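You operate a simulated robot arm through the tools that you are given. There is no shell and no other tool. Be economical: measure what you need, move in short steps, check, and stop when the job is done.

The job below is to be done with a simulated two-armed robot. You get a single attempt, and the scene is never put back.

Task
Brush grease from the green tin on the patch of the bright plate.
Fine: hold the tin while its lid comes off; brush back on its steel disc, lid screwed on again. Set down upright: grease brush. A coat counts when it lies all over at full strength: go over it till it gets no stronger.
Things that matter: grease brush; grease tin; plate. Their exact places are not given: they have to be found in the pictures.

It is judged by the outcome, as a careful person would: the job done as asked, and still so three seconds after it is handed in. It fails if anything else is knocked over, pushed out of place, dropped, spilled or broken. Lids that push on must go on centred and level and be pressed home; caps that screw on are set level and turned clockwise until they are tight.

Robot
Two 7-joint arms with two-finger parallel grippers on one trunk, on a base that drives. Base frame: it is fixed to the floor where the robot stands at the start and does not move with it; the origin is under the middle of the robot, x ahead of it, y to its left, z up. Lengths are in m, angles in degrees, forces in N, time in s.
The left shoulder is at the start at [0.02, 0.138, 1.5], the right one opposite. Payload 1.57 kg a hand.
The tool frame of a hand sits at the grasp point between the pads (the TCP): z along the fingers, y along the line on which they close. The tips reach 0.03 m beyond it. Largest opening 0.08 m; finger width 0.017, thickness 0.012; the body of the gripper, 0.04 by 0.082 m, starts 0.08 m behind the TCP.
Orientation is that of the tool frame in the base frame, as a unit quaternion [x, y, z, w]. With the fingers straight down and closing along the base's y, the tool's x points along the base's -x, its y along +y and its z along -z.

Tools
- The arms move only by the tool servo_tool. It takes "left_rows", "right_rows" or both (then of equal length, played together; a hand with none holds still); each is a list that holds one entry, the list of rows, each a list of 7 numbers: the turn, a rotation vector about the tool's x, y, z in units of 8 degrees (1.0 is 8 degrees), then the shift along the tool's x, y, z in units of 30 mm (1.0 is 30 mm), then the opening, from 0 (shut) to 1 (fully open). In form: [[[ax, ay, az, dx, dy, dz, claw], ...]]. A call has 1 to 12 rows; each row shifts and turns the commanded pose from where the row before left it, along the tool's axes as they then stand. A call with a number of a shift or a turn outside -1 to 1 is refused whole. Rows are played at 5 a second. More than 0.05 m and 8.6 degrees between two rows, or a gripper value outside its range, and nothing of the call is played. A pose out of reach is approached as far as the arm can. The call stops where the force on the tool passes 70 N (or 10 N more than at its start, if that is more) or the arm is blocked; 0.2 s more then pass. The fingers move at their own pace (about 0.045 m/s each) and stop on an object; they squeeze with about 43 N. The grip force told is the motor's: it shows also when the fingers shut on nothing. Time passes only in rows, and 0.2 s behind the last, so rows that do not move let the fingers close. The reply holds the time, the measured pose of the TCP, the force on the tool along the base axes, the opening and the grip force, in the units named above and with some noise, with the torque about the TCP (base axes, N m) and any sound that the robot's microphone picked up.
- Cameras (640 x 400 px; columns grow to the right, rows downward): "scene" is now at [0.1768, 0.0057, 1.3612]; the picture's right is [0.08, -1.00, 0.00], its down [-0.77, -0.06, -0.64] and it looks along [0.63, 0.05, -0.77] (base axes); focal length 214 px, centre (320, 200). "left" rides on the left gripper at [0.072, 0.007, -0.122] in its tool frame; the picture's right is [-0.09, 1.00, 0.00], its down [-0.84, -0.08, -0.54] and it looks along [-0.54, -0.05, 0.84] (tool axes); focal length 238 px, centre (320, 200). "right" rides on the right gripper at [0.072, -0.007, -0.122] in its tool frame; the picture's right is [0.09, 1.00, 0.00], its down [-0.84, 0.08, -0.54] and it looks along [-0.54, 0.05, 0.84] (tool axes); focal length 238 px, centre (320, 200).
- camera(camera): a new picture of that camera. It takes no simulated time.
- raise_lower(by): slides the trunk up (or, below 0, down) by that many m; the arms and the scene camera ride with it, the base frame stays. It gives what a move gives, with no picture.
- steer(legs): drives the robot by 1 to 6 legs, each [ahead, left, turn to the left] in m, m and degrees, along the robot's own axes; the way and the turn of a leg run together, so that a leg with both is an arc; at most 1.5 m and 180 degrees a leg. The arms and the cameras ride along, it lands a little off, and it stops where it bumps. It gives what a move gives.
- head_to(pan, tilt): turns the head with the scene camera to pan (to the left, within 60 degrees either way) and tilt (down, from -29 to 69), counted from straight ahead of the robot. It gives what a move gives.
- measure_at(camera, pixels): for up to 12 pixels [column, row] of the newest picture of that camera ("zoom" is the newest enlarged one), the place [x, y, z] in the base frame of the surface seen there, good to about 0.002 m. It takes no simulated time.
- inspect(camera, box): a new picture of the part [left, top, right, bottom] of that camera's present view, enlarged. It takes no simulated time.
- close_job(): hands the job in; it is judged then, once.

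Go step by step. Measure first, check grasps and placings, and put right what went wrong. The budget is 80 turns and 62 pictures, counting those below and the enlarged ones. Unless the task says otherwise, let go and move clear before handing in.

The tools are called after "Request:" by a JSON object that holds its "op" and its "data". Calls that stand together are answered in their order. servo_tool: Moves the arms, as the interface text tells. Its arguments: {"type":"object","properties":{"left_rows":{"type":"array","items":{"type":"array","items":{"type":"array","items":{"type":"number"}}}},"right_rows":{"type":"array","items":{"type":"array","items":{"type":"array","items":{"type":"number"}}}}},"required":[]} The other tools are called the same way: raise_lower (by) slides the trunk up or down; steer (legs) drives the base; head_to (pan, tilt) turns the head that bears the scene camera; camera (camera) takes a picture; measure_at (camera, pixels) gives the place of the surface under pixels of a picture; inspect (camera, box) takes an enlarged picture of a part of a camera's view; close_job () hands the job in.

At the start:

```text
time: 0.0
left_tcp_pos: [0.3077, 0.1669, 1.1935]
left_orientation: [0.0, 1.0, 0.0, 0.0]
left_contact_force: [-0.9, 0.5, 0.4]
left_ft_torque: [0.03, -0.02, -0.02]
left_gripper_width: 0.0801
left_grasp_force: 0.0
right_tcp_pos: [0.3828, -0.1256, 1.2269]
right_orientation: [0.0, 1.0, -0.001, -0.002]
right_contact_force: [-1.4, -0.1, 0.1]
right_ft_torque: [0.03, 0.02, -0.02]
right_gripper_width: 0.0799
right_grasp_force: 0.0
trunk travel left (down, up): [-0.875, 0.365]
robot x, y, heading: [-0.0006, 0.0005, 0.0]
head pan, tilt: [4.3, 50.5]
```

scene: 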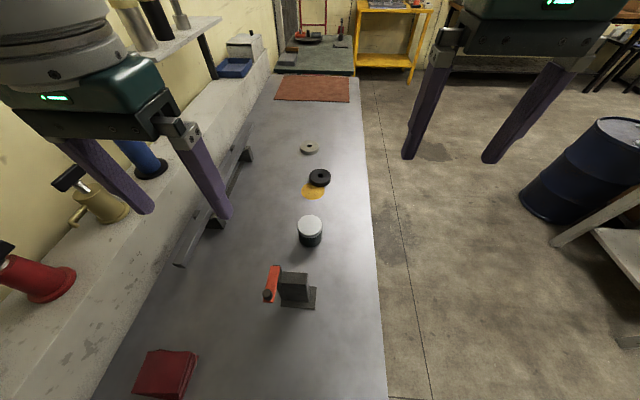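
right: 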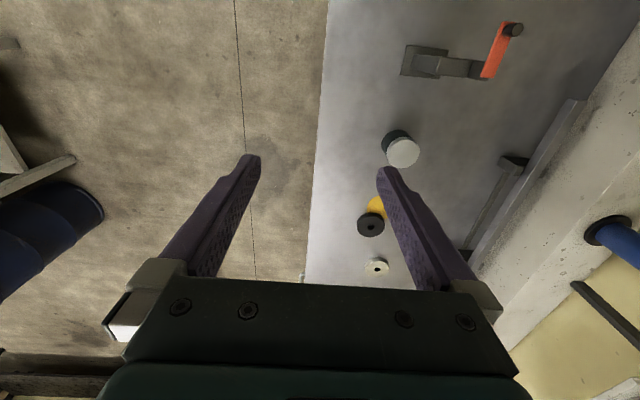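
left: 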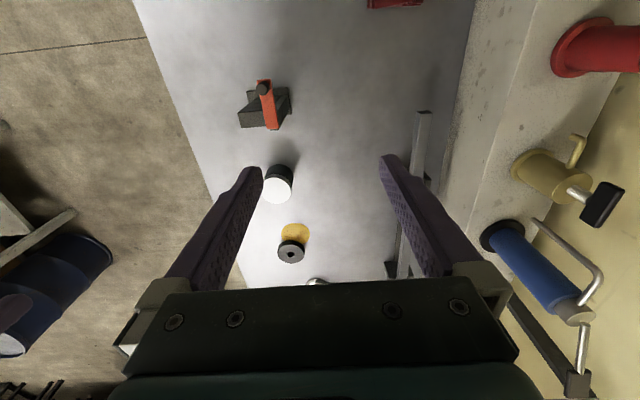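

The bench shows a tin at (310,230), a black ring at (319,177), a yellow patch at (313,190), a clamp-like thing at (290,288) and a pale disc at (310,147). I'll look closer at these and measure them.

Request:
{"op": "inspect", "data": {"camera": "scene", "box": [240, 120, 400, 220]}}

Request:
{"op": "inspect", "data": {"camera": "scene", "box": [230, 210, 390, 310]}}

Request:
{"op": "measure_at", "data": {"camera": "scene", "pixels": [[310, 147], [319, 174], [312, 192], [310, 223], [310, 241], [273, 280], [294, 280], [267, 296], [165, 372], [315, 88], [340, 300], [375, 250]]}}

```text
4.00 times, centred on (320, 170) of scene
```

zoom: 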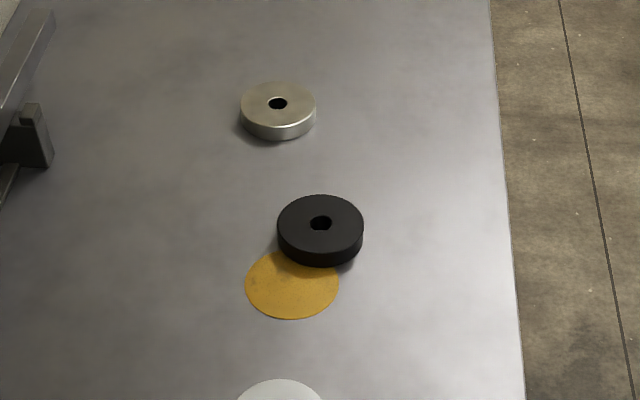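

```text
4.00 times, centred on (310, 260) of scene
```

zoom: 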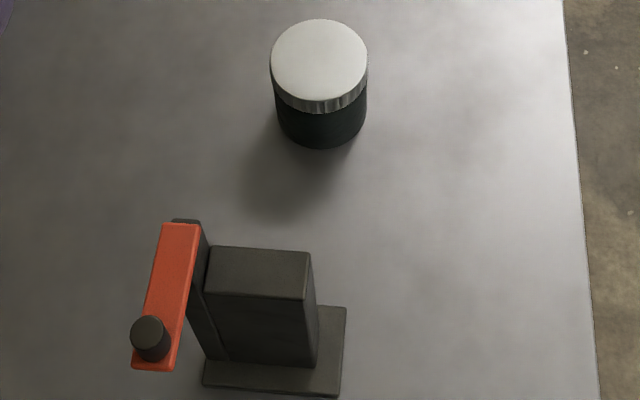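

```text
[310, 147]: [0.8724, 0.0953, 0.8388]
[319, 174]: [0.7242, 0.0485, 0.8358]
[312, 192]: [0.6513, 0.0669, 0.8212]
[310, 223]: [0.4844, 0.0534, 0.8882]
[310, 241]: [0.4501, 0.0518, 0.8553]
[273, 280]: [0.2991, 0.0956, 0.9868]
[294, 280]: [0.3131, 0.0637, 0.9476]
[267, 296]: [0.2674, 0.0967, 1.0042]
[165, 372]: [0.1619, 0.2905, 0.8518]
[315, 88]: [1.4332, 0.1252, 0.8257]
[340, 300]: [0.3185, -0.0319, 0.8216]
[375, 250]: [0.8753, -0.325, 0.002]
```

The tin's lid top is at about (0.48, 0.053, 0.888) and the bench is at 0.82, but I can't see the brush or plate yet. I'll look around with the head.

Request:
{"op": "head_to", "data": {"pan": 50, "tilt": 35}}

Request:
{"op": "camera", "data": {"camera": "scene"}}

Request:
{"op": "head_to", "data": {"pan": 0, "tilt": 15}}

Request:
{"op": "camera", "data": {"camera": "scene"}}

Request:
{"op": "head_to", "data": {"pan": -55, "tilt": 30}}

Request:
{"op": "camera", "data": {"camera": "scene"}}

```text
time: 1.1
left_tcp_pos: [0.3068, 0.1665, 1.1948]
left_orientation: [0.0, 1.0, 0.0, 0.001]
left_contact_force: [-1.2, -0.6, 0.0]
left_ft_torque: [0.03, -0.03, 0.01]
left_gripper_width: 0.08
left_grasp_force: 0.1
right_tcp_pos: [0.3828, -0.1265, 1.2269]
right_orientation: [0.0, 1.0, -0.001, 0.0]
right_contact_force: [0.4, 0.6, -0.2]
right_ft_torque: [0.01, 0.04, 0.02]
right_gripper_width: 0.0801
right_grasp_force: 0.0
trunk travel left (down, up): [-0.875, 0.365]
robot x, y, heading: [-0.0027, -0.0002, 0.2]
head pan, tilt: [50.0, 35.0]
```

```text
56 pictures are left
```

scene: 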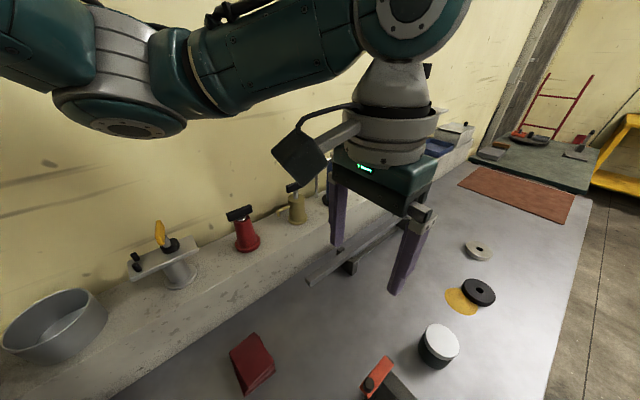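

```text
time: 2.3
left_tcp_pos: [0.3079, 0.1662, 1.1935]
left_orientation: [-0.001, 1.0, 0.001, -0.001]
left_contact_force: [-0.1, 0.3, 0.4]
left_ft_torque: [-0.01, -0.04, -0.01]
left_gripper_width: 0.0801
left_grasp_force: 0.1
right_tcp_pos: [0.3818, -0.1265, 1.2275]
right_orientation: [0.0, 1.0, -0.001, 0.0]
right_contact_force: [-0.6, -1.2, 0.6]
right_ft_torque: [0.0, 0.01, -0.03]
right_gripper_width: 0.08
right_grasp_force: 0.1
trunk travel left (down, up): [-0.875, 0.365]
robot x, y, heading: [-0.0023, 0.0002, -0.2]
head pan, tilt: [0.0, 15.0]
```

```text
55 pictures are left
```

scene: 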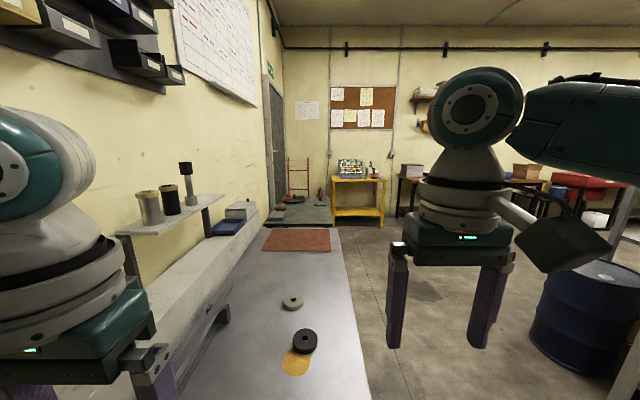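

```text
time: 3.5
left_tcp_pos: [0.3073, 0.1654, 1.1932]
left_orientation: [0.0, 1.0, 0.0, 0.0]
left_contact_force: [0.9, 0.4, 0.5]
left_ft_torque: [0.03, 0.02, 0.01]
left_gripper_width: 0.0801
left_grasp_force: 0.0
right_tcp_pos: [0.3824, -0.1264, 1.2264]
right_orientation: [0.0, 1.0, -0.001, 0.001]
right_contact_force: [0.1, 0.6, 0.6]
right_ft_torque: [-0.03, 0.0, -0.02]
right_gripper_width: 0.08
right_grasp_force: 0.1
trunk travel left (down, up): [-0.875, 0.365]
robot x, y, heading: [0.0017, -0.0005, 0.0]
head pan, tilt: [-55.0, 30.0]
```

```text
54 pictures are left
```

scene: 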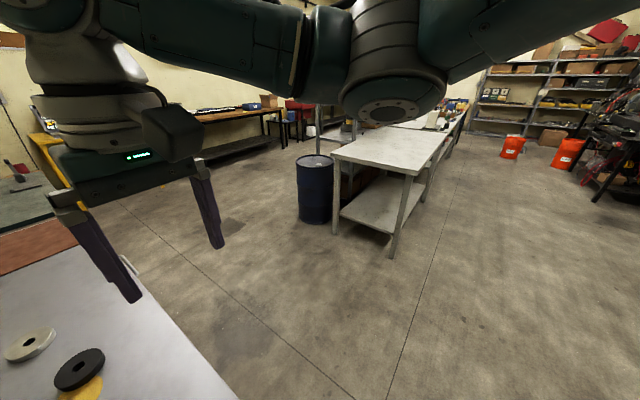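

There's a wall shelf with a brush-like tool at (186,175) in the middle picture. I'll zoom in on it, on the far mat and on the wall.

Request:
{"op": "head_to", "data": {"pan": 15, "tilt": 25}}

Request:
{"op": "camera", "data": {"camera": "scene"}}

Request:
{"op": "inspect", "data": {"camera": "scene", "box": [180, 110, 340, 210]}}

Request:
{"op": "inspect", "data": {"camera": "scene", "box": [320, 120, 440, 195]}}

```text
time: 5.0
left_tcp_pos: [0.3078, 0.1658, 1.1931]
left_orientation: [0.0, 1.0, 0.0, 0.0]
left_contact_force: [-0.3, 0.9, -0.1]
left_ft_torque: [0.02, 0.0, -0.01]
left_gripper_width: 0.0802
left_grasp_force: 0.0
right_tcp_pos: [0.3819, -0.1264, 1.2267]
right_orientation: [-0.001, 1.0, -0.001, 0.0]
right_contact_force: [1.2, 0.1, -0.7]
right_ft_torque: [-0.01, -0.02, -0.02]
right_gripper_width: 0.0799
right_grasp_force: 0.0
trunk travel left (down, up): [-0.875, 0.365]
robot x, y, heading: [-0.001, -0.0009, 0.3]
head pan, tilt: [15.0, 25.0]
```

```text
53 pictures are left
```

scene: 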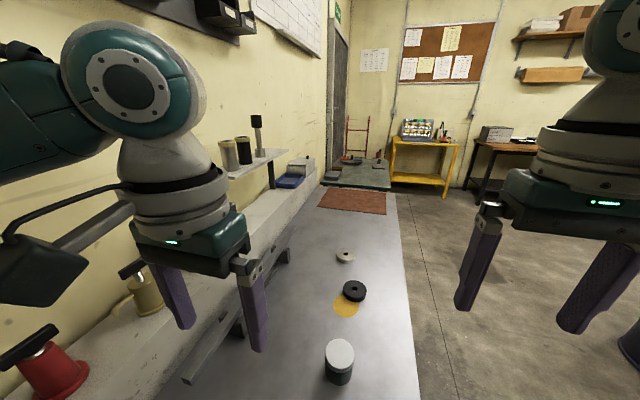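

```text
4.00 times, centred on (260, 160) of scene
```

zoom: 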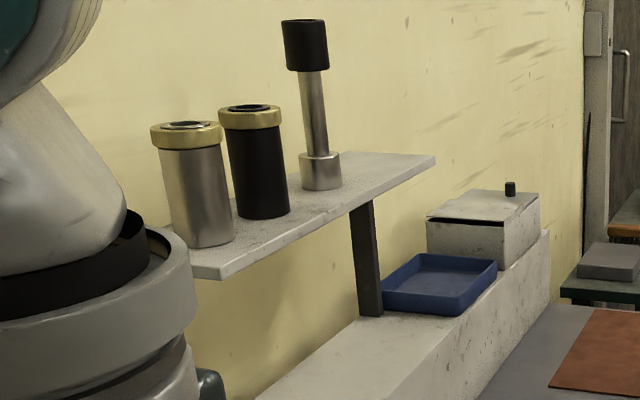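

```text
5.33 times, centred on (380, 158) of scene
```

zoom: 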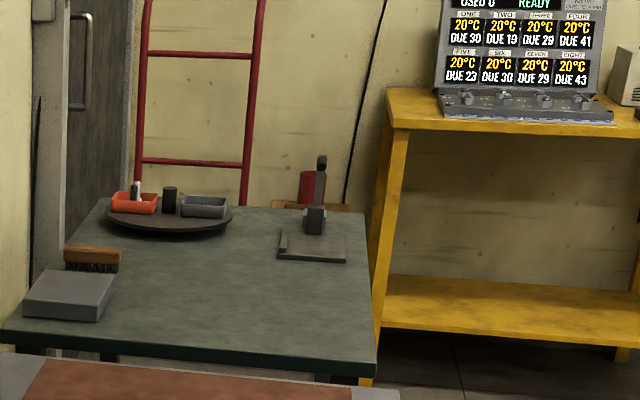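

No grease brush so far: the shelf holds cylinders and the far table a wooden brush. I'll check the near bench, steeply down, and the near left.

Request:
{"op": "head_to", "data": {"pan": 60, "tilt": 60}}

Request:
{"op": "camera", "data": {"camera": "scene"}}

Request:
{"op": "head_to", "data": {"pan": 60, "tilt": 25}}

Request:
{"op": "inspect", "data": {"camera": "scene", "box": [0, 200, 320, 400]}}

Request:
{"op": "head_to", "data": {"pan": -20, "tilt": 69}}

Request:
{"op": "camera", "data": {"camera": "scene"}}

```text
time: 6.1
left_tcp_pos: [0.3078, 0.1652, 1.1947]
left_orientation: [0.0, 1.0, 0.0, 0.0]
left_contact_force: [0.3, -0.8, -0.5]
left_ft_torque: [0.01, -0.02, 0.01]
left_gripper_width: 0.0799
left_grasp_force: 0.0
right_tcp_pos: [0.3835, -0.1265, 1.2283]
right_orientation: [-0.001, 1.0, 0.0, 0.001]
right_contact_force: [-0.4, 0.5, -0.1]
right_ft_torque: [0.03, 0.02, 0.04]
right_gripper_width: 0.08
right_grasp_force: 0.0
trunk travel left (down, up): [-0.875, 0.365]
robot x, y, heading: [-0.0012, -0.0032, -0.0]
head pan, tilt: [60.0, 60.0]
```

```text
50 pictures are left
```

scene: 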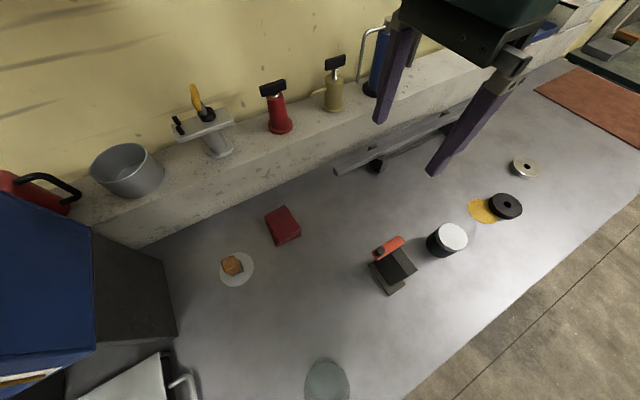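

```text
time: 7.1
left_tcp_pos: [0.3072, 0.1657, 1.1943]
left_orientation: [0.0, 1.0, 0.001, 0.0]
left_contact_force: [-0.7, -0.4, -0.3]
left_ft_torque: [-0.01, 0.02, 0.01]
left_gripper_width: 0.0801
left_grasp_force: 0.1
right_tcp_pos: [0.3824, -0.1266, 1.2271]
right_orientation: [-0.001, 1.0, 0.0, 0.0]
right_contact_force: [-0.6, -0.6, 0.3]
right_ft_torque: [-0.02, 0.02, 0.01]
right_gripper_width: 0.08
right_grasp_force: 0.0
trunk travel left (down, up): [-0.875, 0.365]
robot x, y, heading: [-0.0026, -0.0023, 0.1]
head pan, tilt: [60.0, 25.0]
```

```text
2.00 times, centred on (160, 300) of scene
```

zoom: 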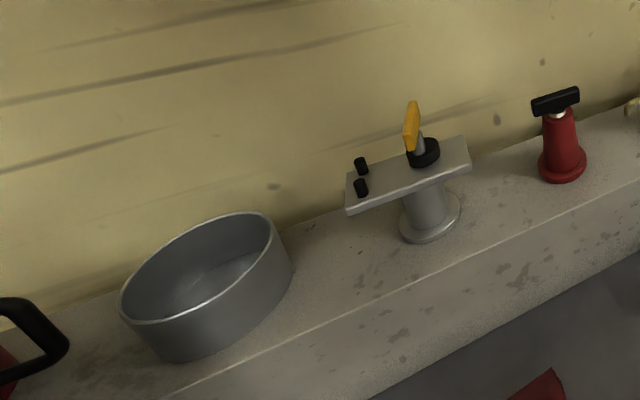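

```text
time: 8.6
left_tcp_pos: [0.3078, 0.1653, 1.1932]
left_orientation: [0.0, 1.0, 0.0, 0.001]
left_contact_force: [-0.1, -0.6, -0.2]
left_ft_torque: [-0.04, -0.03, -0.01]
left_gripper_width: 0.08
left_grasp_force: 0.0
right_tcp_pos: [0.3829, -0.1264, 1.227]
right_orientation: [0.001, 1.0, 0.0, 0.0]
right_contact_force: [0.2, -0.2, 0.0]
right_ft_torque: [-0.01, -0.01, -0.01]
right_gripper_width: 0.0797
right_grasp_force: 0.1
trunk travel left (down, up): [-0.875, 0.365]
robot x, y, heading: [0.0006, -0.0024, 0.1]
head pan, tilt: [-20.0, 68.8]
```

```text
48 pictures are left
```

scene: 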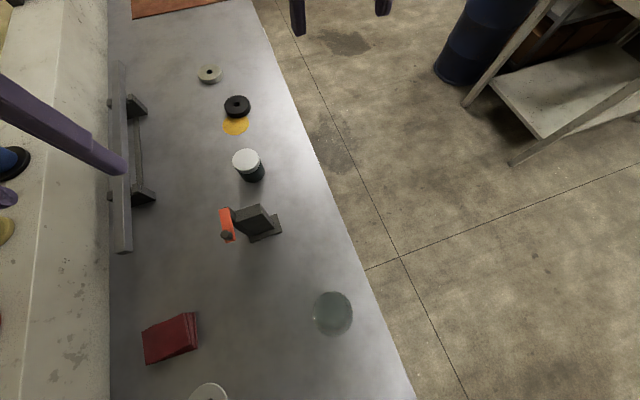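

Near the robot there's a pale disc with a brown block, and a grey translucent disc at (333,313). I'll zoom in on both.

Request:
{"op": "inspect", "data": {"camera": "scene", "box": [270, 260, 430, 360]}}

Request:
{"op": "measure_at", "data": {"camera": "scene", "pixels": [[333, 293], [333, 313], [333, 334], [314, 313], [352, 313], [245, 155], [171, 338]]}}

Request:
{"op": "head_to", "data": {"pan": 40, "tilt": 69}}

Request:
{"op": "camera", "data": {"camera": "scene"}}

```text
4.00 times, centred on (350, 310) of scene
```

zoom: 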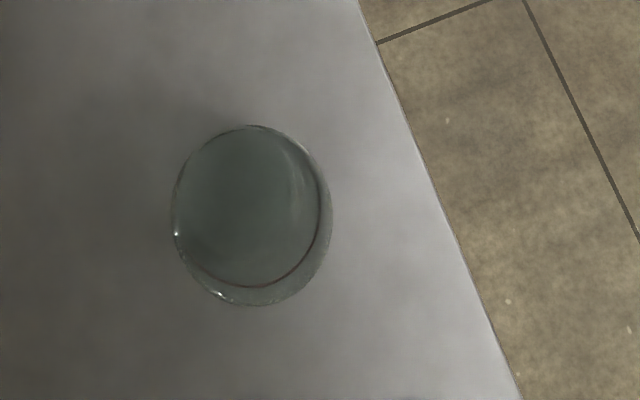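

```text
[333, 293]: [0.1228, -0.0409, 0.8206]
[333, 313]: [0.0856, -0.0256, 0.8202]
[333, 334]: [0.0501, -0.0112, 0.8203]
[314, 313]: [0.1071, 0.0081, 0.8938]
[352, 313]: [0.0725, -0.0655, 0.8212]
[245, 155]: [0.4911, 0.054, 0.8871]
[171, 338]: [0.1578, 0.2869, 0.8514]
```

```text
time: 9.9
left_tcp_pos: [0.3072, 0.1646, 1.1938]
left_orientation: [0.0, 1.0, 0.0, -0.001]
left_contact_force: [0.1, 0.3, 0.9]
left_ft_torque: [-0.02, -0.04, -0.02]
left_gripper_width: 0.0802
left_grasp_force: 0.0
right_tcp_pos: [0.3823, -0.1263, 1.2272]
right_orientation: [0.0, 1.0, 0.0, 0.0]
right_contact_force: [1.3, -0.4, 0.2]
right_ft_torque: [-0.02, 0.0, 0.02]
right_gripper_width: 0.0798
right_grasp_force: 0.1
trunk travel left (down, up): [-0.875, 0.365]
robot x, y, heading: [0.0009, -0.0021, -0.0]
head pan, tilt: [40.0, 68.8]
```

```text
46 pictures are left
```

scene: 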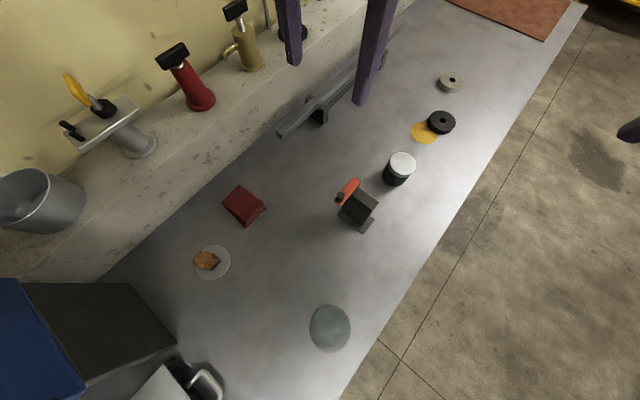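

Request:
{"op": "inspect", "data": {"camera": "scene", "box": [150, 210, 310, 310]}}

Request:
{"op": "measure_at", "data": {"camera": "scene", "pixels": [[200, 260], [207, 261], [212, 265], [222, 255], [212, 246], [212, 279], [195, 270], [230, 262], [240, 300]]}}

Request:
{"op": "inspect", "data": {"camera": "scene", "box": [360, 60, 520, 160]}}

```text
4.00 times, centred on (230, 260) of scene
```

zoom: 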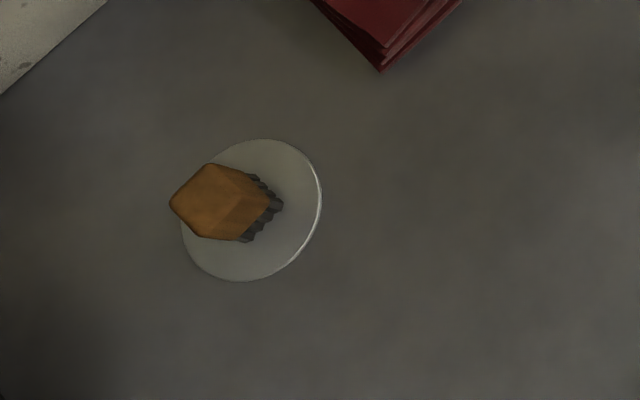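

```text
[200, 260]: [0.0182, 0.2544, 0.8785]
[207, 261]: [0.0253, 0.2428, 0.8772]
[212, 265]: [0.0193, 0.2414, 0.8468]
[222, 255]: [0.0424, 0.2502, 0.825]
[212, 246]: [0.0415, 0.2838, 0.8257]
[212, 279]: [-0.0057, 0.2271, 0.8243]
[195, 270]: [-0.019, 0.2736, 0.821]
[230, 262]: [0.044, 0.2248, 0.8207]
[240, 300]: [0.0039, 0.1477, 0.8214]
```

```text
4.00 times, centred on (440, 110) of scene
```

zoom: 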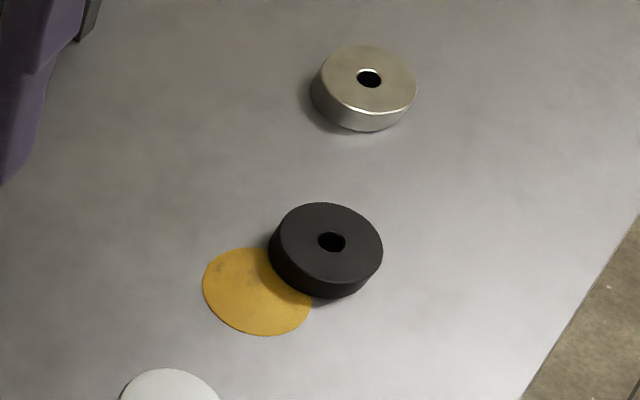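

The wooden brush stands on its pale disc at about (0.02, 0.253). Next I'll find the plate, starting with the steel bar at (330,110).

Request:
{"op": "inspect", "data": {"camera": "scene", "box": [260, 30, 420, 150]}}

Request:
{"op": "measure_at", "data": {"camera": "scene", "pixels": [[285, 130], [320, 106], [350, 78], [320, 120], [243, 205], [350, 188], [358, 205], [425, 133]]}}

Request:
{"op": "inspect", "data": {"camera": "left", "box": [240, 80, 460, 300]}}

```text
3.33 times, centred on (340, 90) of scene
```

zoom: 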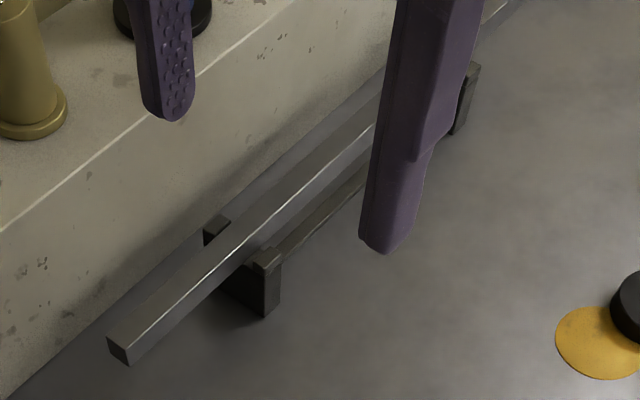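

```text
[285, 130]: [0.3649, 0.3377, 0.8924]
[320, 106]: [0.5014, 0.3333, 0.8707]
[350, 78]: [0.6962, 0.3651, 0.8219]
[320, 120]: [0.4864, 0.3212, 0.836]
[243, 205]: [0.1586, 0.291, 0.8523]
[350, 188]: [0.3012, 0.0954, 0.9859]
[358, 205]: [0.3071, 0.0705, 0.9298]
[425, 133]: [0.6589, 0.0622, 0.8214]
```

```text
1.82 times, centred on (350, 190) of left
```

zoom: 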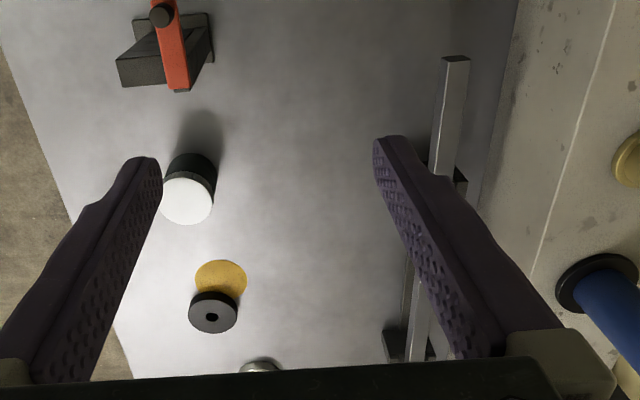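

I still can't see a plate with a patch. I'll turn the robot right, away from the wall, to look behind it.

Request:
{"op": "steer", "data": {"legs": [[0, 0, -90]]}}

Request:
{"op": "head_to", "data": {"pan": -50, "tilt": 45}}

Request:
{"op": "camera", "data": {"camera": "scene"}}

Request:
{"op": "head_to", "data": {"pan": 0, "tilt": 20}}

Request:
{"op": "camera", "data": {"camera": "scene"}}

```text
time: 14.2
left_tcp_pos: [0.1597, -0.3102, 1.1933]
left_orientation: [0.713, 0.702, 0.0, -0.001]
left_contact_force: [0.1, 0.8, -0.6]
left_ft_torque: [0.02, -0.01, 0.01]
left_gripper_width: 0.08
left_grasp_force: 0.0
right_tcp_pos: [-0.1318, -0.3795, 1.2271]
right_orientation: [0.712, 0.702, -0.001, 0.0]
right_contact_force: [0.5, -0.1, 0.3]
right_ft_torque: [0.03, 0.0, -0.03]
right_gripper_width: 0.0801
right_grasp_force: 0.0
trunk travel left (down, up): [-0.875, 0.365]
robot x, y, heading: [-0.0012, -0.0017, -91.0]
head pan, tilt: [40.0, 68.8]
```

```text
time: 15.8
left_tcp_pos: [0.1608, -0.3087, 1.194]
left_orientation: [0.713, 0.701, 0.0, 0.0]
left_contact_force: [-0.7, 0.3, 0.4]
left_ft_torque: [-0.02, -0.01, -0.02]
left_gripper_width: 0.0797
left_grasp_force: 0.0
right_tcp_pos: [-0.1324, -0.3801, 1.2285]
right_orientation: [0.713, 0.701, -0.001, -0.001]
right_contact_force: [-0.6, -0.3, 0.3]
right_ft_torque: [0.01, 0.01, -0.01]
right_gripper_width: 0.08
right_grasp_force: 0.1
trunk travel left (down, up): [-0.875, 0.365]
robot x, y, heading: [0.0015, -0.0017, -90.5]
head pan, tilt: [-50.0, 45.0]
```

```text
41 pictures are left
```

scene: 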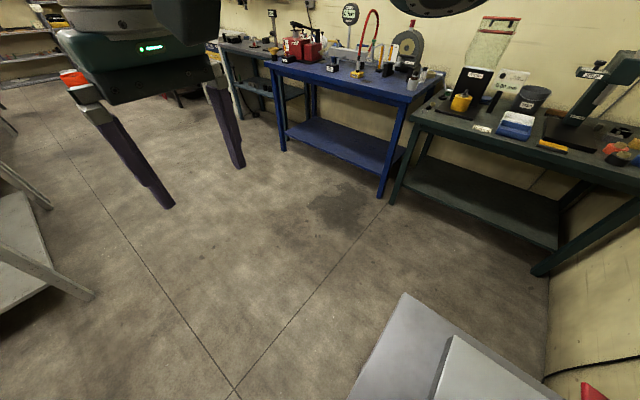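

```text
time: 17.0
left_tcp_pos: [0.1602, -0.3104, 1.1935]
left_orientation: [0.712, 0.702, -0.001, 0.0]
left_contact_force: [0.2, -0.5, 0.1]
left_ft_torque: [0.0, -0.03, 0.01]
left_gripper_width: 0.08
left_grasp_force: 0.0
right_tcp_pos: [-0.1322, -0.3794, 1.2274]
right_orientation: [0.713, 0.701, 0.0, 0.0]
right_contact_force: [-0.5, 0.4, -0.7]
right_ft_torque: [-0.02, 0.03, 0.03]
right_gripper_width: 0.0801
right_grasp_force: 0.0
trunk travel left (down, up): [-0.875, 0.365]
robot x, y, heading: [-0.0012, 0.0001, -90.9]
head pan, tilt: [0.0, 20.0]
```

```text
40 pictures are left
```

scene: 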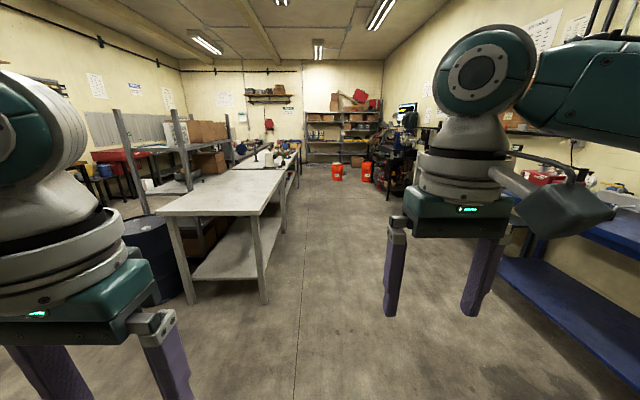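

The bench ends behind the robot with a pale plate at (480,370) in the first picture. I'll look at that end.

Request:
{"op": "steer", "data": {"legs": [[0, 0, -50]]}}

Request:
{"op": "head_to", "data": {"pan": -45, "tilt": 60}}

Request:
{"op": "camera", "data": {"camera": "scene"}}

```text
time: 19.6
left_tcp_pos: [-0.1283, -0.3249, 1.1931]
left_orientation: [0.939, 0.343, -0.001, -0.001]
left_contact_force: [-0.5, 0.6, -0.4]
left_ft_torque: [-0.03, 0.01, 0.0]
left_gripper_width: 0.0801
left_grasp_force: 0.0
right_tcp_pos: [-0.374, -0.1497, 1.2256]
right_orientation: [0.939, 0.344, 0.0, -0.001]
right_contact_force: [-0.4, -0.3, 0.3]
right_ft_torque: [0.0, -0.02, -0.02]
right_gripper_width: 0.0796
right_grasp_force: 0.0
trunk travel left (down, up): [-0.875, 0.365]
robot x, y, heading: [0.0017, 0.0008, -139.9]
head pan, tilt: [0.0, 20.0]
```

```text
time: 20.8
left_tcp_pos: [-0.1278, -0.3242, 1.1933]
left_orientation: [0.939, 0.344, 0.0, 0.001]
left_contact_force: [0.2, -0.4, -0.9]
left_ft_torque: [0.02, 0.03, 0.02]
left_gripper_width: 0.08
left_grasp_force: 0.1
right_tcp_pos: [-0.3728, -0.1508, 1.2268]
right_orientation: [0.939, 0.343, -0.001, 0.0]
right_contact_force: [0.8, 0.5, 0.3]
right_ft_torque: [-0.01, 0.01, -0.03]
right_gripper_width: 0.08
right_grasp_force: 0.0
trunk travel left (down, up): [-0.875, 0.365]
robot x, y, heading: [-0.0018, -0.001, -140.0]
head pan, tilt: [-45.0, 60.0]
```

```text
39 pictures are left
```

scene: 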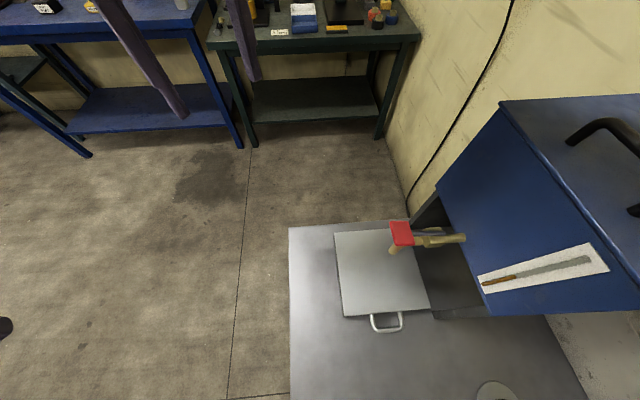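

Request:
{"op": "inspect", "data": {"camera": "scene", "box": [290, 200, 520, 344]}}

Request:
{"op": "measure_at", "data": {"camera": "scene", "pixels": [[340, 240], [348, 310], [380, 280], [425, 300], [401, 232], [440, 240], [386, 327], [395, 255]]}}

```text
2.78 times, centred on (405, 272) of scene
```

zoom: 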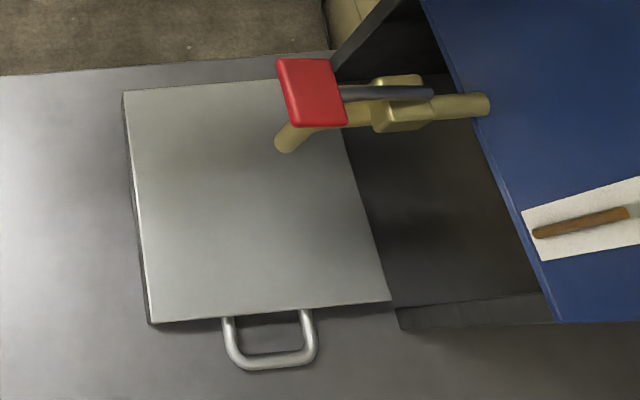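

```text
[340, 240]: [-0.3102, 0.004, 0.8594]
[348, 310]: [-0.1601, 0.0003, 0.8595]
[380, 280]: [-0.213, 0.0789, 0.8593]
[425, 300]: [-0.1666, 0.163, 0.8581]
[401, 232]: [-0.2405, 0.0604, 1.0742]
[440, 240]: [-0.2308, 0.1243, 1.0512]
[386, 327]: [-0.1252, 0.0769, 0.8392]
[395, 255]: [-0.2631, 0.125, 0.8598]
```

That is only an open cabinet flap with a tap. I'll turn back and drive ahead to look at the discs and the yellow patch from close up.

Request:
{"op": "steer", "data": {"legs": [[0, 0, 140], [0.4, 0, 0]]}}

Request:
{"op": "head_to", "data": {"pan": 0, "tilt": 60}}

Request:
{"op": "camera", "data": {"camera": "scene"}}

```text
time: 29.2
left_tcp_pos: [0.6855, 0.2248, 1.1931]
left_orientation: [-0.043, 0.999, 0.0, 0.001]
left_contact_force: [-0.5, -0.8, -0.1]
left_ft_torque: [0.0, -0.01, 0.03]
left_gripper_width: 0.0801
left_grasp_force: 0.1
right_tcp_pos: [0.7854, -0.0581, 1.2261]
right_orientation: [-0.043, 0.999, 0.0, 0.0]
right_contact_force: [-0.4, -0.3, -0.4]
right_ft_torque: [0.01, 0.01, 0.01]
right_gripper_width: 0.0799
right_grasp_force: 0.0
trunk travel left (down, up): [-0.875, 0.365]
robot x, y, heading: [0.3974, 0.0344, 4.9]
head pan, tilt: [-45.0, 60.0]
```

```text
time: 30.3
left_tcp_pos: [0.6859, 0.2244, 1.1937]
left_orientation: [-0.043, 0.999, 0.0, 0.0]
left_contact_force: [0.2, 0.1, -0.6]
left_ft_torque: [-0.02, -0.02, 0.0]
left_gripper_width: 0.0803
left_grasp_force: 0.0
right_tcp_pos: [0.7858, -0.0585, 1.2279]
right_orientation: [-0.044, 0.999, -0.001, 0.0]
right_contact_force: [0.1, 0.1, 0.3]
right_ft_torque: [-0.01, 0.01, -0.01]
right_gripper_width: 0.08
right_grasp_force: 0.1
trunk travel left (down, up): [-0.875, 0.365]
robot x, y, heading: [0.3966, 0.0365, 5.1]
head pan, tilt: [0.0, 60.0]
```

```text
37 pictures are left
```

scene: 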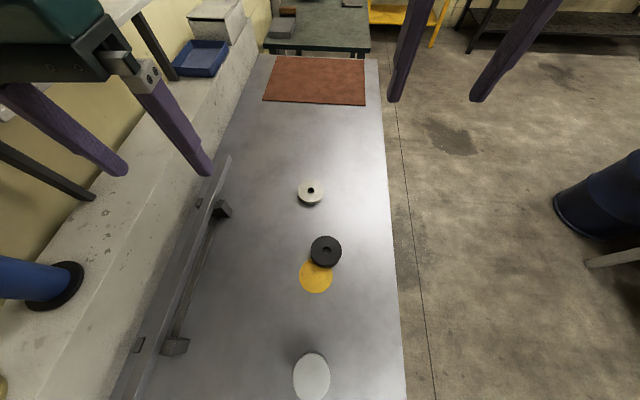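

Request:
{"op": "inspect", "data": {"camera": "scene", "box": [260, 165, 390, 300]}}

Request:
{"op": "measure_at", "data": {"camera": "scene", "pixels": [[316, 277], [316, 291], [300, 277], [331, 277], [311, 189], [298, 189], [324, 189], [326, 250], [311, 250], [341, 250], [311, 202], [320, 140]]}}

Request:
{"op": "inspect", "data": {"camera": "scene", "box": [180, 0, 400, 110]}}

```text
2.96 times, centred on (325, 232) of scene
```

zoom: 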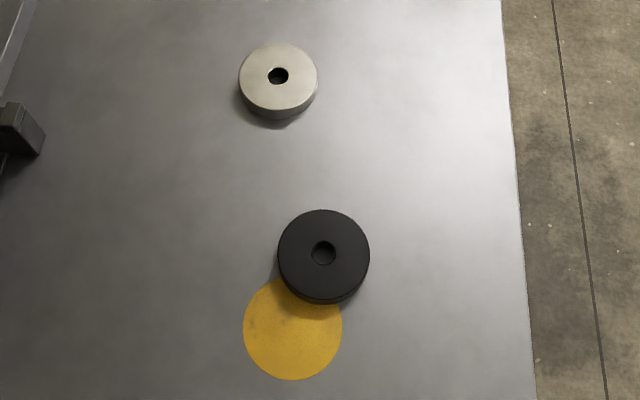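

```text
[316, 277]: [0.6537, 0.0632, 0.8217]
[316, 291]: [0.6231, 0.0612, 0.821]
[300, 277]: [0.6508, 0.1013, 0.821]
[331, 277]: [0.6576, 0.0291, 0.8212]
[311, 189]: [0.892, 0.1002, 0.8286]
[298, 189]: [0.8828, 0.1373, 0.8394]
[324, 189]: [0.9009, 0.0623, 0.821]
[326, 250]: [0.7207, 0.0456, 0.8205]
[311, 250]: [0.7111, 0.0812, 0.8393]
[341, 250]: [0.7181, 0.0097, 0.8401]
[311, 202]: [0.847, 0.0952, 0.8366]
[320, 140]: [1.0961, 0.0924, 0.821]
```

```text
2.91 times, centred on (290, 55) of scene
```

zoom: 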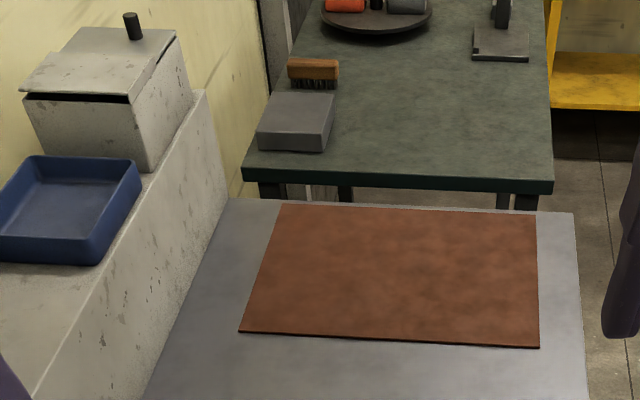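

The yellow circle is flat on the bench at about (0.654, 0.064), and the black ring covers its edge. I'll use the wrist cameras to see which thing is the plate.

Request:
{"op": "camera", "data": {"camera": "left"}}

Request:
{"op": "steer", "data": {"legs": [[-0.25, 0, -5]]}}

Request:
{"op": "inspect", "data": {"camera": "right", "box": [300, 20, 540, 290]}}

```text
34 pictures are left
```

left: 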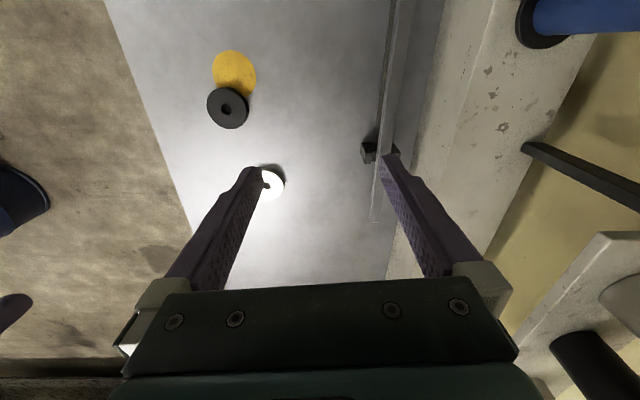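

```text
time: 32.1
left_tcp_pos: [0.449, 0.1884, 1.1945]
left_orientation: [0.0, 1.0, 0.0, 0.0]
left_contact_force: [-0.4, 0.1, 0.8]
left_ft_torque: [0.02, -0.02, 0.0]
left_gripper_width: 0.0801
left_grasp_force: 0.0
right_tcp_pos: [0.5249, -0.1025, 1.2265]
right_orientation: [0.001, 1.0, -0.002, 0.0]
right_contact_force: [0.2, -0.5, -0.3]
right_ft_torque: [-0.04, 0.03, 0.0]
right_gripper_width: 0.0799
right_grasp_force: 0.0
trunk travel left (down, up): [-0.875, 0.365]
robot x, y, heading: [0.1419, 0.0248, 0.0]
head pan, tilt: [0.0, 60.0]
```

```text
1.48 times, centred on (420, 155) of right
```

zoom: 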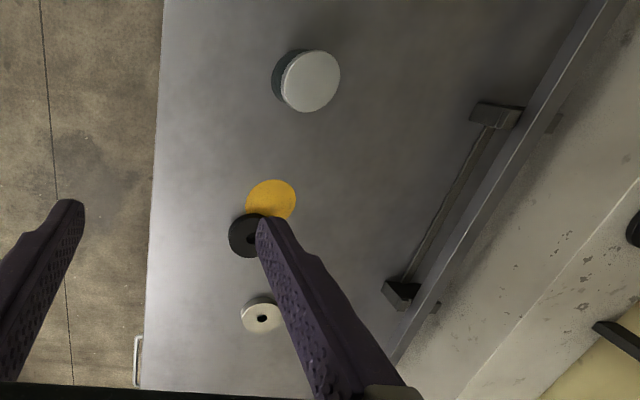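

Request:
{"op": "head_to", "data": {"pan": 0, "tilt": 45}}

Request:
{"op": "camera", "data": {"camera": "scene"}}

```text
time: 32.9
left_tcp_pos: [0.4493, 0.1874, 1.1936]
left_orientation: [0.0, 1.0, 0.0, 0.0]
left_contact_force: [-0.3, 0.6, 0.6]
left_ft_torque: [0.0, 0.01, 0.0]
left_gripper_width: 0.08
left_grasp_force: 0.0
right_tcp_pos: [0.5252, -0.1035, 1.228]
right_orientation: [0.0, 1.0, -0.001, 0.0]
right_contact_force: [-0.1, 0.6, 0.7]
right_ft_torque: [0.02, -0.03, 0.01]
right_gripper_width: 0.0799
right_grasp_force: 0.1
trunk travel left (down, up): [-0.875, 0.365]
robot x, y, heading: [0.1419, 0.0222, -0.3]
head pan, tilt: [0.0, 45.0]
```

```text
32 pictures are left
```

scene: 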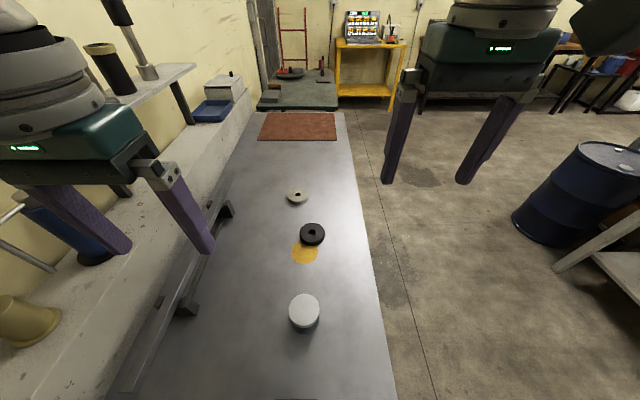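

Request:
{"op": "inspect", "data": {"camera": "scene", "box": [280, 180, 330, 211]}}

Request:
{"op": "inspect", "data": {"camera": "scene", "box": [280, 215, 340, 270]}}

Request:
{"op": "measure_at", "data": {"camera": "scene", "pixels": [[305, 249], [305, 258], [294, 252], [317, 252], [303, 244], [340, 320]]}}

```text
12.80 times, centred on (305, 196) of scene
```

zoom: 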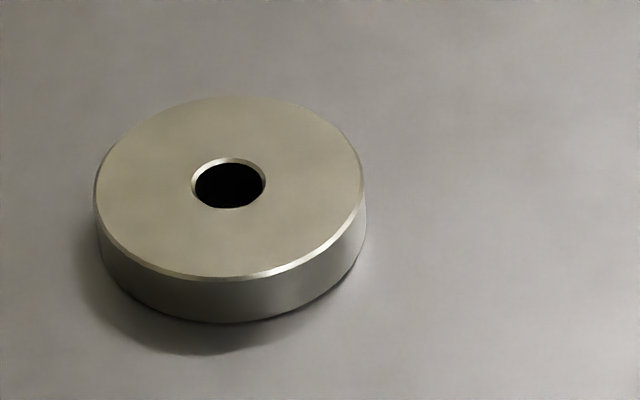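

```text
7.27 times, centred on (310, 242) of scene
```

zoom: 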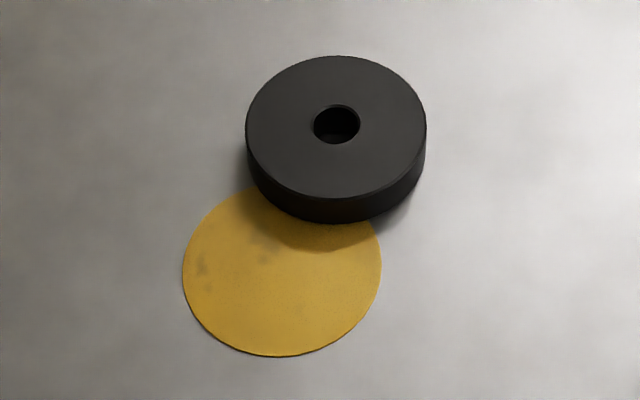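

```text
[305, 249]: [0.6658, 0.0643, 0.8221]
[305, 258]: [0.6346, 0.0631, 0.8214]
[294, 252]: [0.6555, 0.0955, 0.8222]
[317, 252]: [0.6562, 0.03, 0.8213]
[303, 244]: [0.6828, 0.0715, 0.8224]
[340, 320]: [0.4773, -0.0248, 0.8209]
```

Neither disc shows a marked patch, and the yellow thing is a thin loose sheet. I'll go back and look closely at the pedestal plate on the ledge, and at the flap under the tap.

Request:
{"op": "steer", "data": {"legs": [[-0.14, -0.02, 0]]}}

Request:
{"op": "head_to", "data": {"pan": 60, "tilt": 50}}

Request:
{"op": "inspect", "data": {"camera": "scene", "box": [140, 90, 300, 190]}}

Request:
{"op": "inspect", "data": {"camera": "scene", "box": [0, 200, 320, 400]}}

```text
time: 34.2
left_tcp_pos: [0.3121, 0.1673, 1.1938]
left_orientation: [0.0, 1.0, -0.001, 0.0]
left_contact_force: [1.0, -0.5, 0.1]
left_ft_torque: [0.0, 0.01, 0.0]
left_gripper_width: 0.0802
left_grasp_force: 0.1
right_tcp_pos: [0.3856, -0.1235, 1.2267]
right_orientation: [0.0, 1.0, 0.0, -0.001]
right_contact_force: [-0.8, -0.2, -0.1]
right_ft_torque: [0.0, 0.0, 0.02]
right_gripper_width: 0.08
right_grasp_force: 0.0
trunk travel left (down, up): [-0.875, 0.365]
robot x, y, heading: [0.0025, 0.0025, -0.2]
head pan, tilt: [0.0, 45.0]
```

```text
time: 35.5
left_tcp_pos: [0.3116, 0.1678, 1.1934]
left_orientation: [0.0, 1.0, 0.0, 0.0]
left_contact_force: [0.9, -0.8, -0.1]
left_ft_torque: [-0.02, -0.02, 0.0]
left_gripper_width: 0.0798
left_grasp_force: 0.0
right_tcp_pos: [0.3858, -0.1235, 1.2269]
right_orientation: [0.0, 1.0, -0.001, 0.0]
right_contact_force: [-0.2, 0.4, -0.3]
right_ft_torque: [-0.04, -0.02, -0.01]
right_gripper_width: 0.08
right_grasp_force: 0.1
trunk travel left (down, up): [-0.875, 0.365]
robot x, y, heading: [0.0057, 0.0033, 0.1]
head pan, tilt: [60.0, 50.0]
```

```text
4.00 times, centred on (220, 140) of scene
```

zoom: 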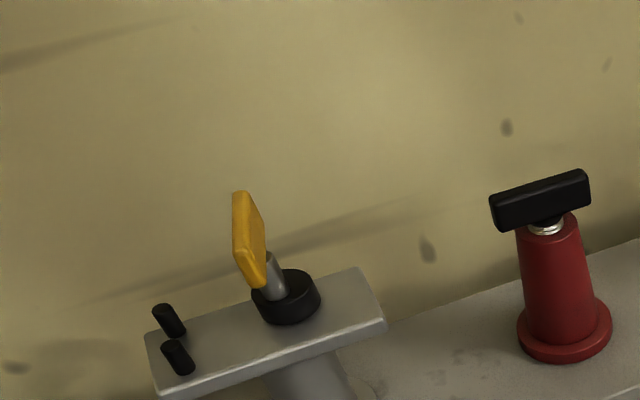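

```text
2.00 times, centred on (160, 300) of scene
```

zoom: 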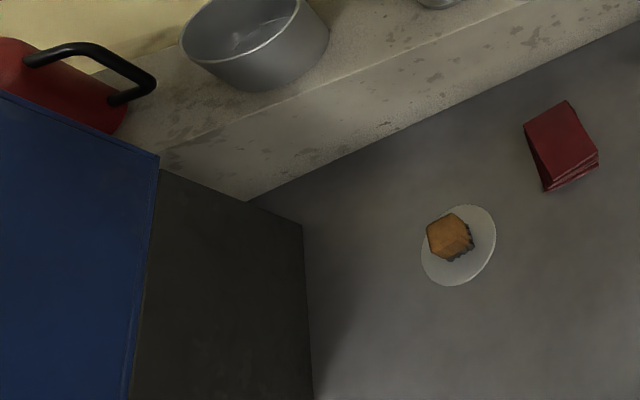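

The pedestal is a switch and shows no patch. I'll zoom tightly on the square plate under the tap.

Request:
{"op": "steer", "data": {"legs": [[0.1, 0, 0], [0, 0, -140]]}}

Request:
{"op": "head_to", "data": {"pan": -50, "tilt": 52}}

Request:
{"op": "camera", "data": {"camera": "scene"}}

```text
time: 42.4
left_tcp_pos: [-0.0242, -0.3235, 1.194]
left_orientation: [0.936, 0.351, 0.0, -0.001]
left_contact_force: [0.2, 0.0, -0.7]
left_ft_torque: [-0.01, -0.02, 0.03]
left_gripper_width: 0.0799
left_grasp_force: 0.0
right_tcp_pos: [-0.2717, -0.1521, 1.2272]
right_orientation: [0.936, 0.351, 0.0, 0.0]
right_contact_force: [-0.3, 0.1, 0.0]
right_ft_torque: [0.01, -0.03, 0.03]
right_gripper_width: 0.08
right_grasp_force: 0.0
trunk travel left (down, up): [-0.875, 0.365]
robot x, y, heading: [0.098, 0.0004, -139.0]
head pan, tilt: [60.0, 50.0]
```

```text
time: 44.3
left_tcp_pos: [-0.0246, -0.3227, 1.1939]
left_orientation: [0.937, 0.351, 0.0, 0.0]
left_contact_force: [-0.3, 0.0, -0.3]
left_ft_torque: [0.0, 0.0, 0.02]
left_gripper_width: 0.0801
left_grasp_force: 0.1
right_tcp_pos: [-0.2718, -0.1507, 1.2263]
right_orientation: [0.937, 0.35, 0.001, 0.0]
right_contact_force: [0.2, -0.3, 0.1]
right_ft_torque: [-0.03, 0.01, -0.02]
right_gripper_width: 0.08
right_grasp_force: 0.0
trunk travel left (down, up): [-0.875, 0.365]
robot x, y, heading: [0.101, 0.0025, -139.0]
head pan, tilt: [-50.0, 52.0]
```

```text
27 pictures are left
```

scene: 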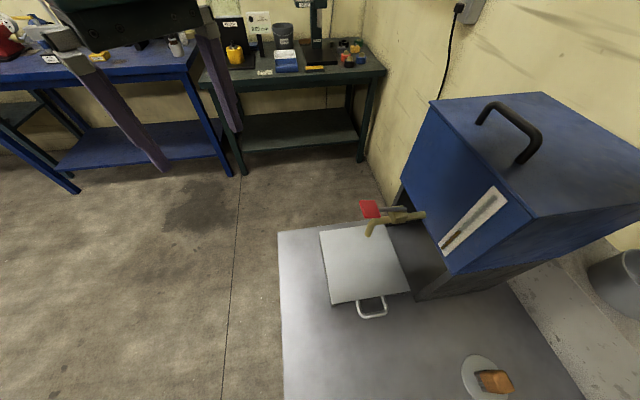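

Request:
{"op": "inspect", "data": {"camera": "scene", "box": [310, 215, 420, 325]}}

Request:
{"op": "measure_at", "data": {"camera": "scene", "pixels": [[325, 235], [335, 298], [365, 265], [400, 288], [372, 316], [420, 250], [370, 230], [490, 380], [475, 365], [482, 395], [506, 378], [510, 384]]}}

```text
3.64 times, centred on (365, 270) of scene
```

zoom: 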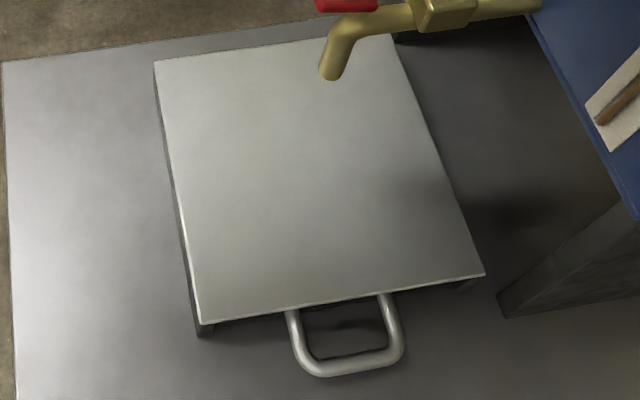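

```text
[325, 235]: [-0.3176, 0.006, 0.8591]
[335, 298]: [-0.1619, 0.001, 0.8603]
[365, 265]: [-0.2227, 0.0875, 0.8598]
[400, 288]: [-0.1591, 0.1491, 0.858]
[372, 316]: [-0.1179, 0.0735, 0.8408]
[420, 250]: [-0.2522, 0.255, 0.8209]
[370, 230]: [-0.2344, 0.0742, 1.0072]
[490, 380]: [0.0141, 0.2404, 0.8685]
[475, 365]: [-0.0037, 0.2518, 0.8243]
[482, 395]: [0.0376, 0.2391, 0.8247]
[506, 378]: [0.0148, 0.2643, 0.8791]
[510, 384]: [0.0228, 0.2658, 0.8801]
```

The tray shows no patch either. I'll step out to the side and look back at the whole bench, including the handle seen on its edge.

Request:
{"op": "steer", "data": {"legs": [[0, 0, 49], [0.8, 0, 0], [0, 0, 175]]}}

Request:
{"op": "head_to", "data": {"pan": -20, "tilt": 25}}

Request:
{"op": "camera", "data": {"camera": "scene"}}

```text
time: 58.0
left_tcp_pos: [-0.0543, -0.4688, 1.1937]
left_orientation: [-0.702, 0.713, -0.001, -0.001]
left_contact_force: [0.5, 0.4, -0.5]
left_ft_torque: [-0.01, -0.01, 0.01]
left_gripper_width: 0.0801
left_grasp_force: 0.0
right_tcp_pos: [0.2382, -0.3999, 1.2271]
right_orientation: [-0.702, 0.713, 0.0, 0.001]
right_contact_force: [-0.2, -0.4, 0.3]
right_ft_torque: [-0.01, -0.01, 0.0]
right_gripper_width: 0.0799
right_grasp_force: 0.0
trunk travel left (down, up): [-0.875, 0.365]
robot x, y, heading: [0.1037, -0.7791, 88.8]
head pan, tilt: [-50.0, 52.0]
```

```text
time: 59.0
left_tcp_pos: [-0.0535, -0.4688, 1.1938]
left_orientation: [-0.702, 0.712, 0.0, 0.0]
left_contact_force: [-0.3, -0.1, -0.5]
left_ft_torque: [-0.05, -0.02, 0.01]
left_gripper_width: 0.0797
left_grasp_force: 0.1
right_tcp_pos: [0.2374, -0.3985, 1.2269]
right_orientation: [-0.701, 0.713, 0.001, 0.0]
right_contact_force: [0.5, 0.1, 0.4]
right_ft_torque: [0.0, -0.02, 0.03]
right_gripper_width: 0.0799
right_grasp_force: 0.1
trunk travel left (down, up): [-0.875, 0.365]
robot x, y, heading: [0.1068, -0.7786, 89.1]
head pan, tilt: [-20.0, 25.0]
```

```text
25 pictures are left
```

scene: 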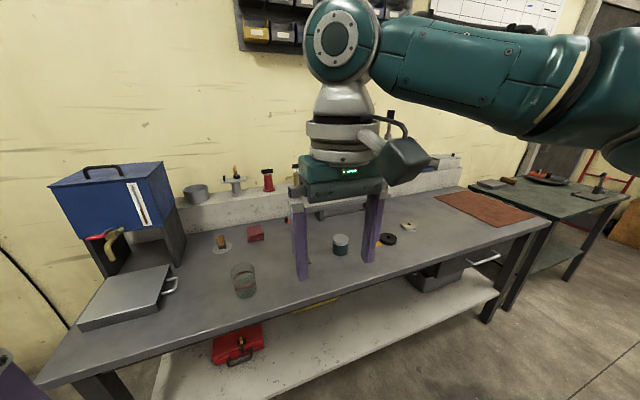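

I now see the lower shelf with a toolbox, a drawer at (440,270), and the flat steel box at (125,295). I'll zoom in on these.

Request:
{"op": "inspect", "data": {"camera": "scene", "box": [50, 230, 290, 380]}}

Request:
{"op": "inspect", "data": {"camera": "scene", "box": [280, 210, 520, 360]}}

```text
2.67 times, centred on (170, 305) of scene
```

zoom: 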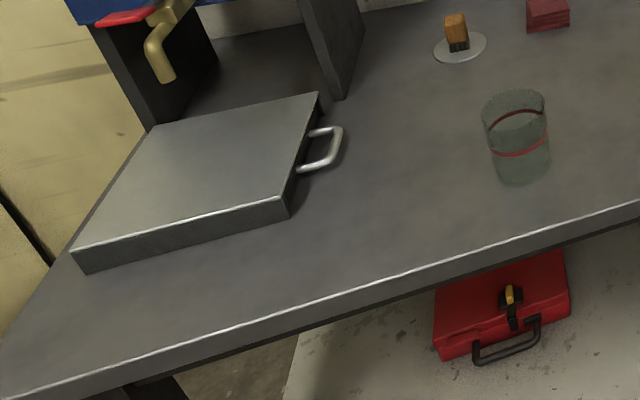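

```text
2.67 times, centred on (400, 285) of scene
```

zoom: 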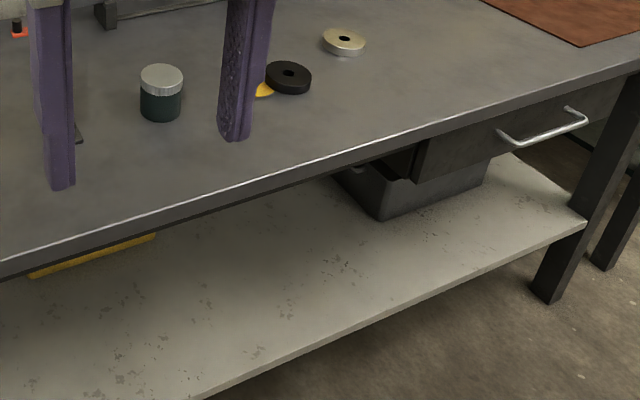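

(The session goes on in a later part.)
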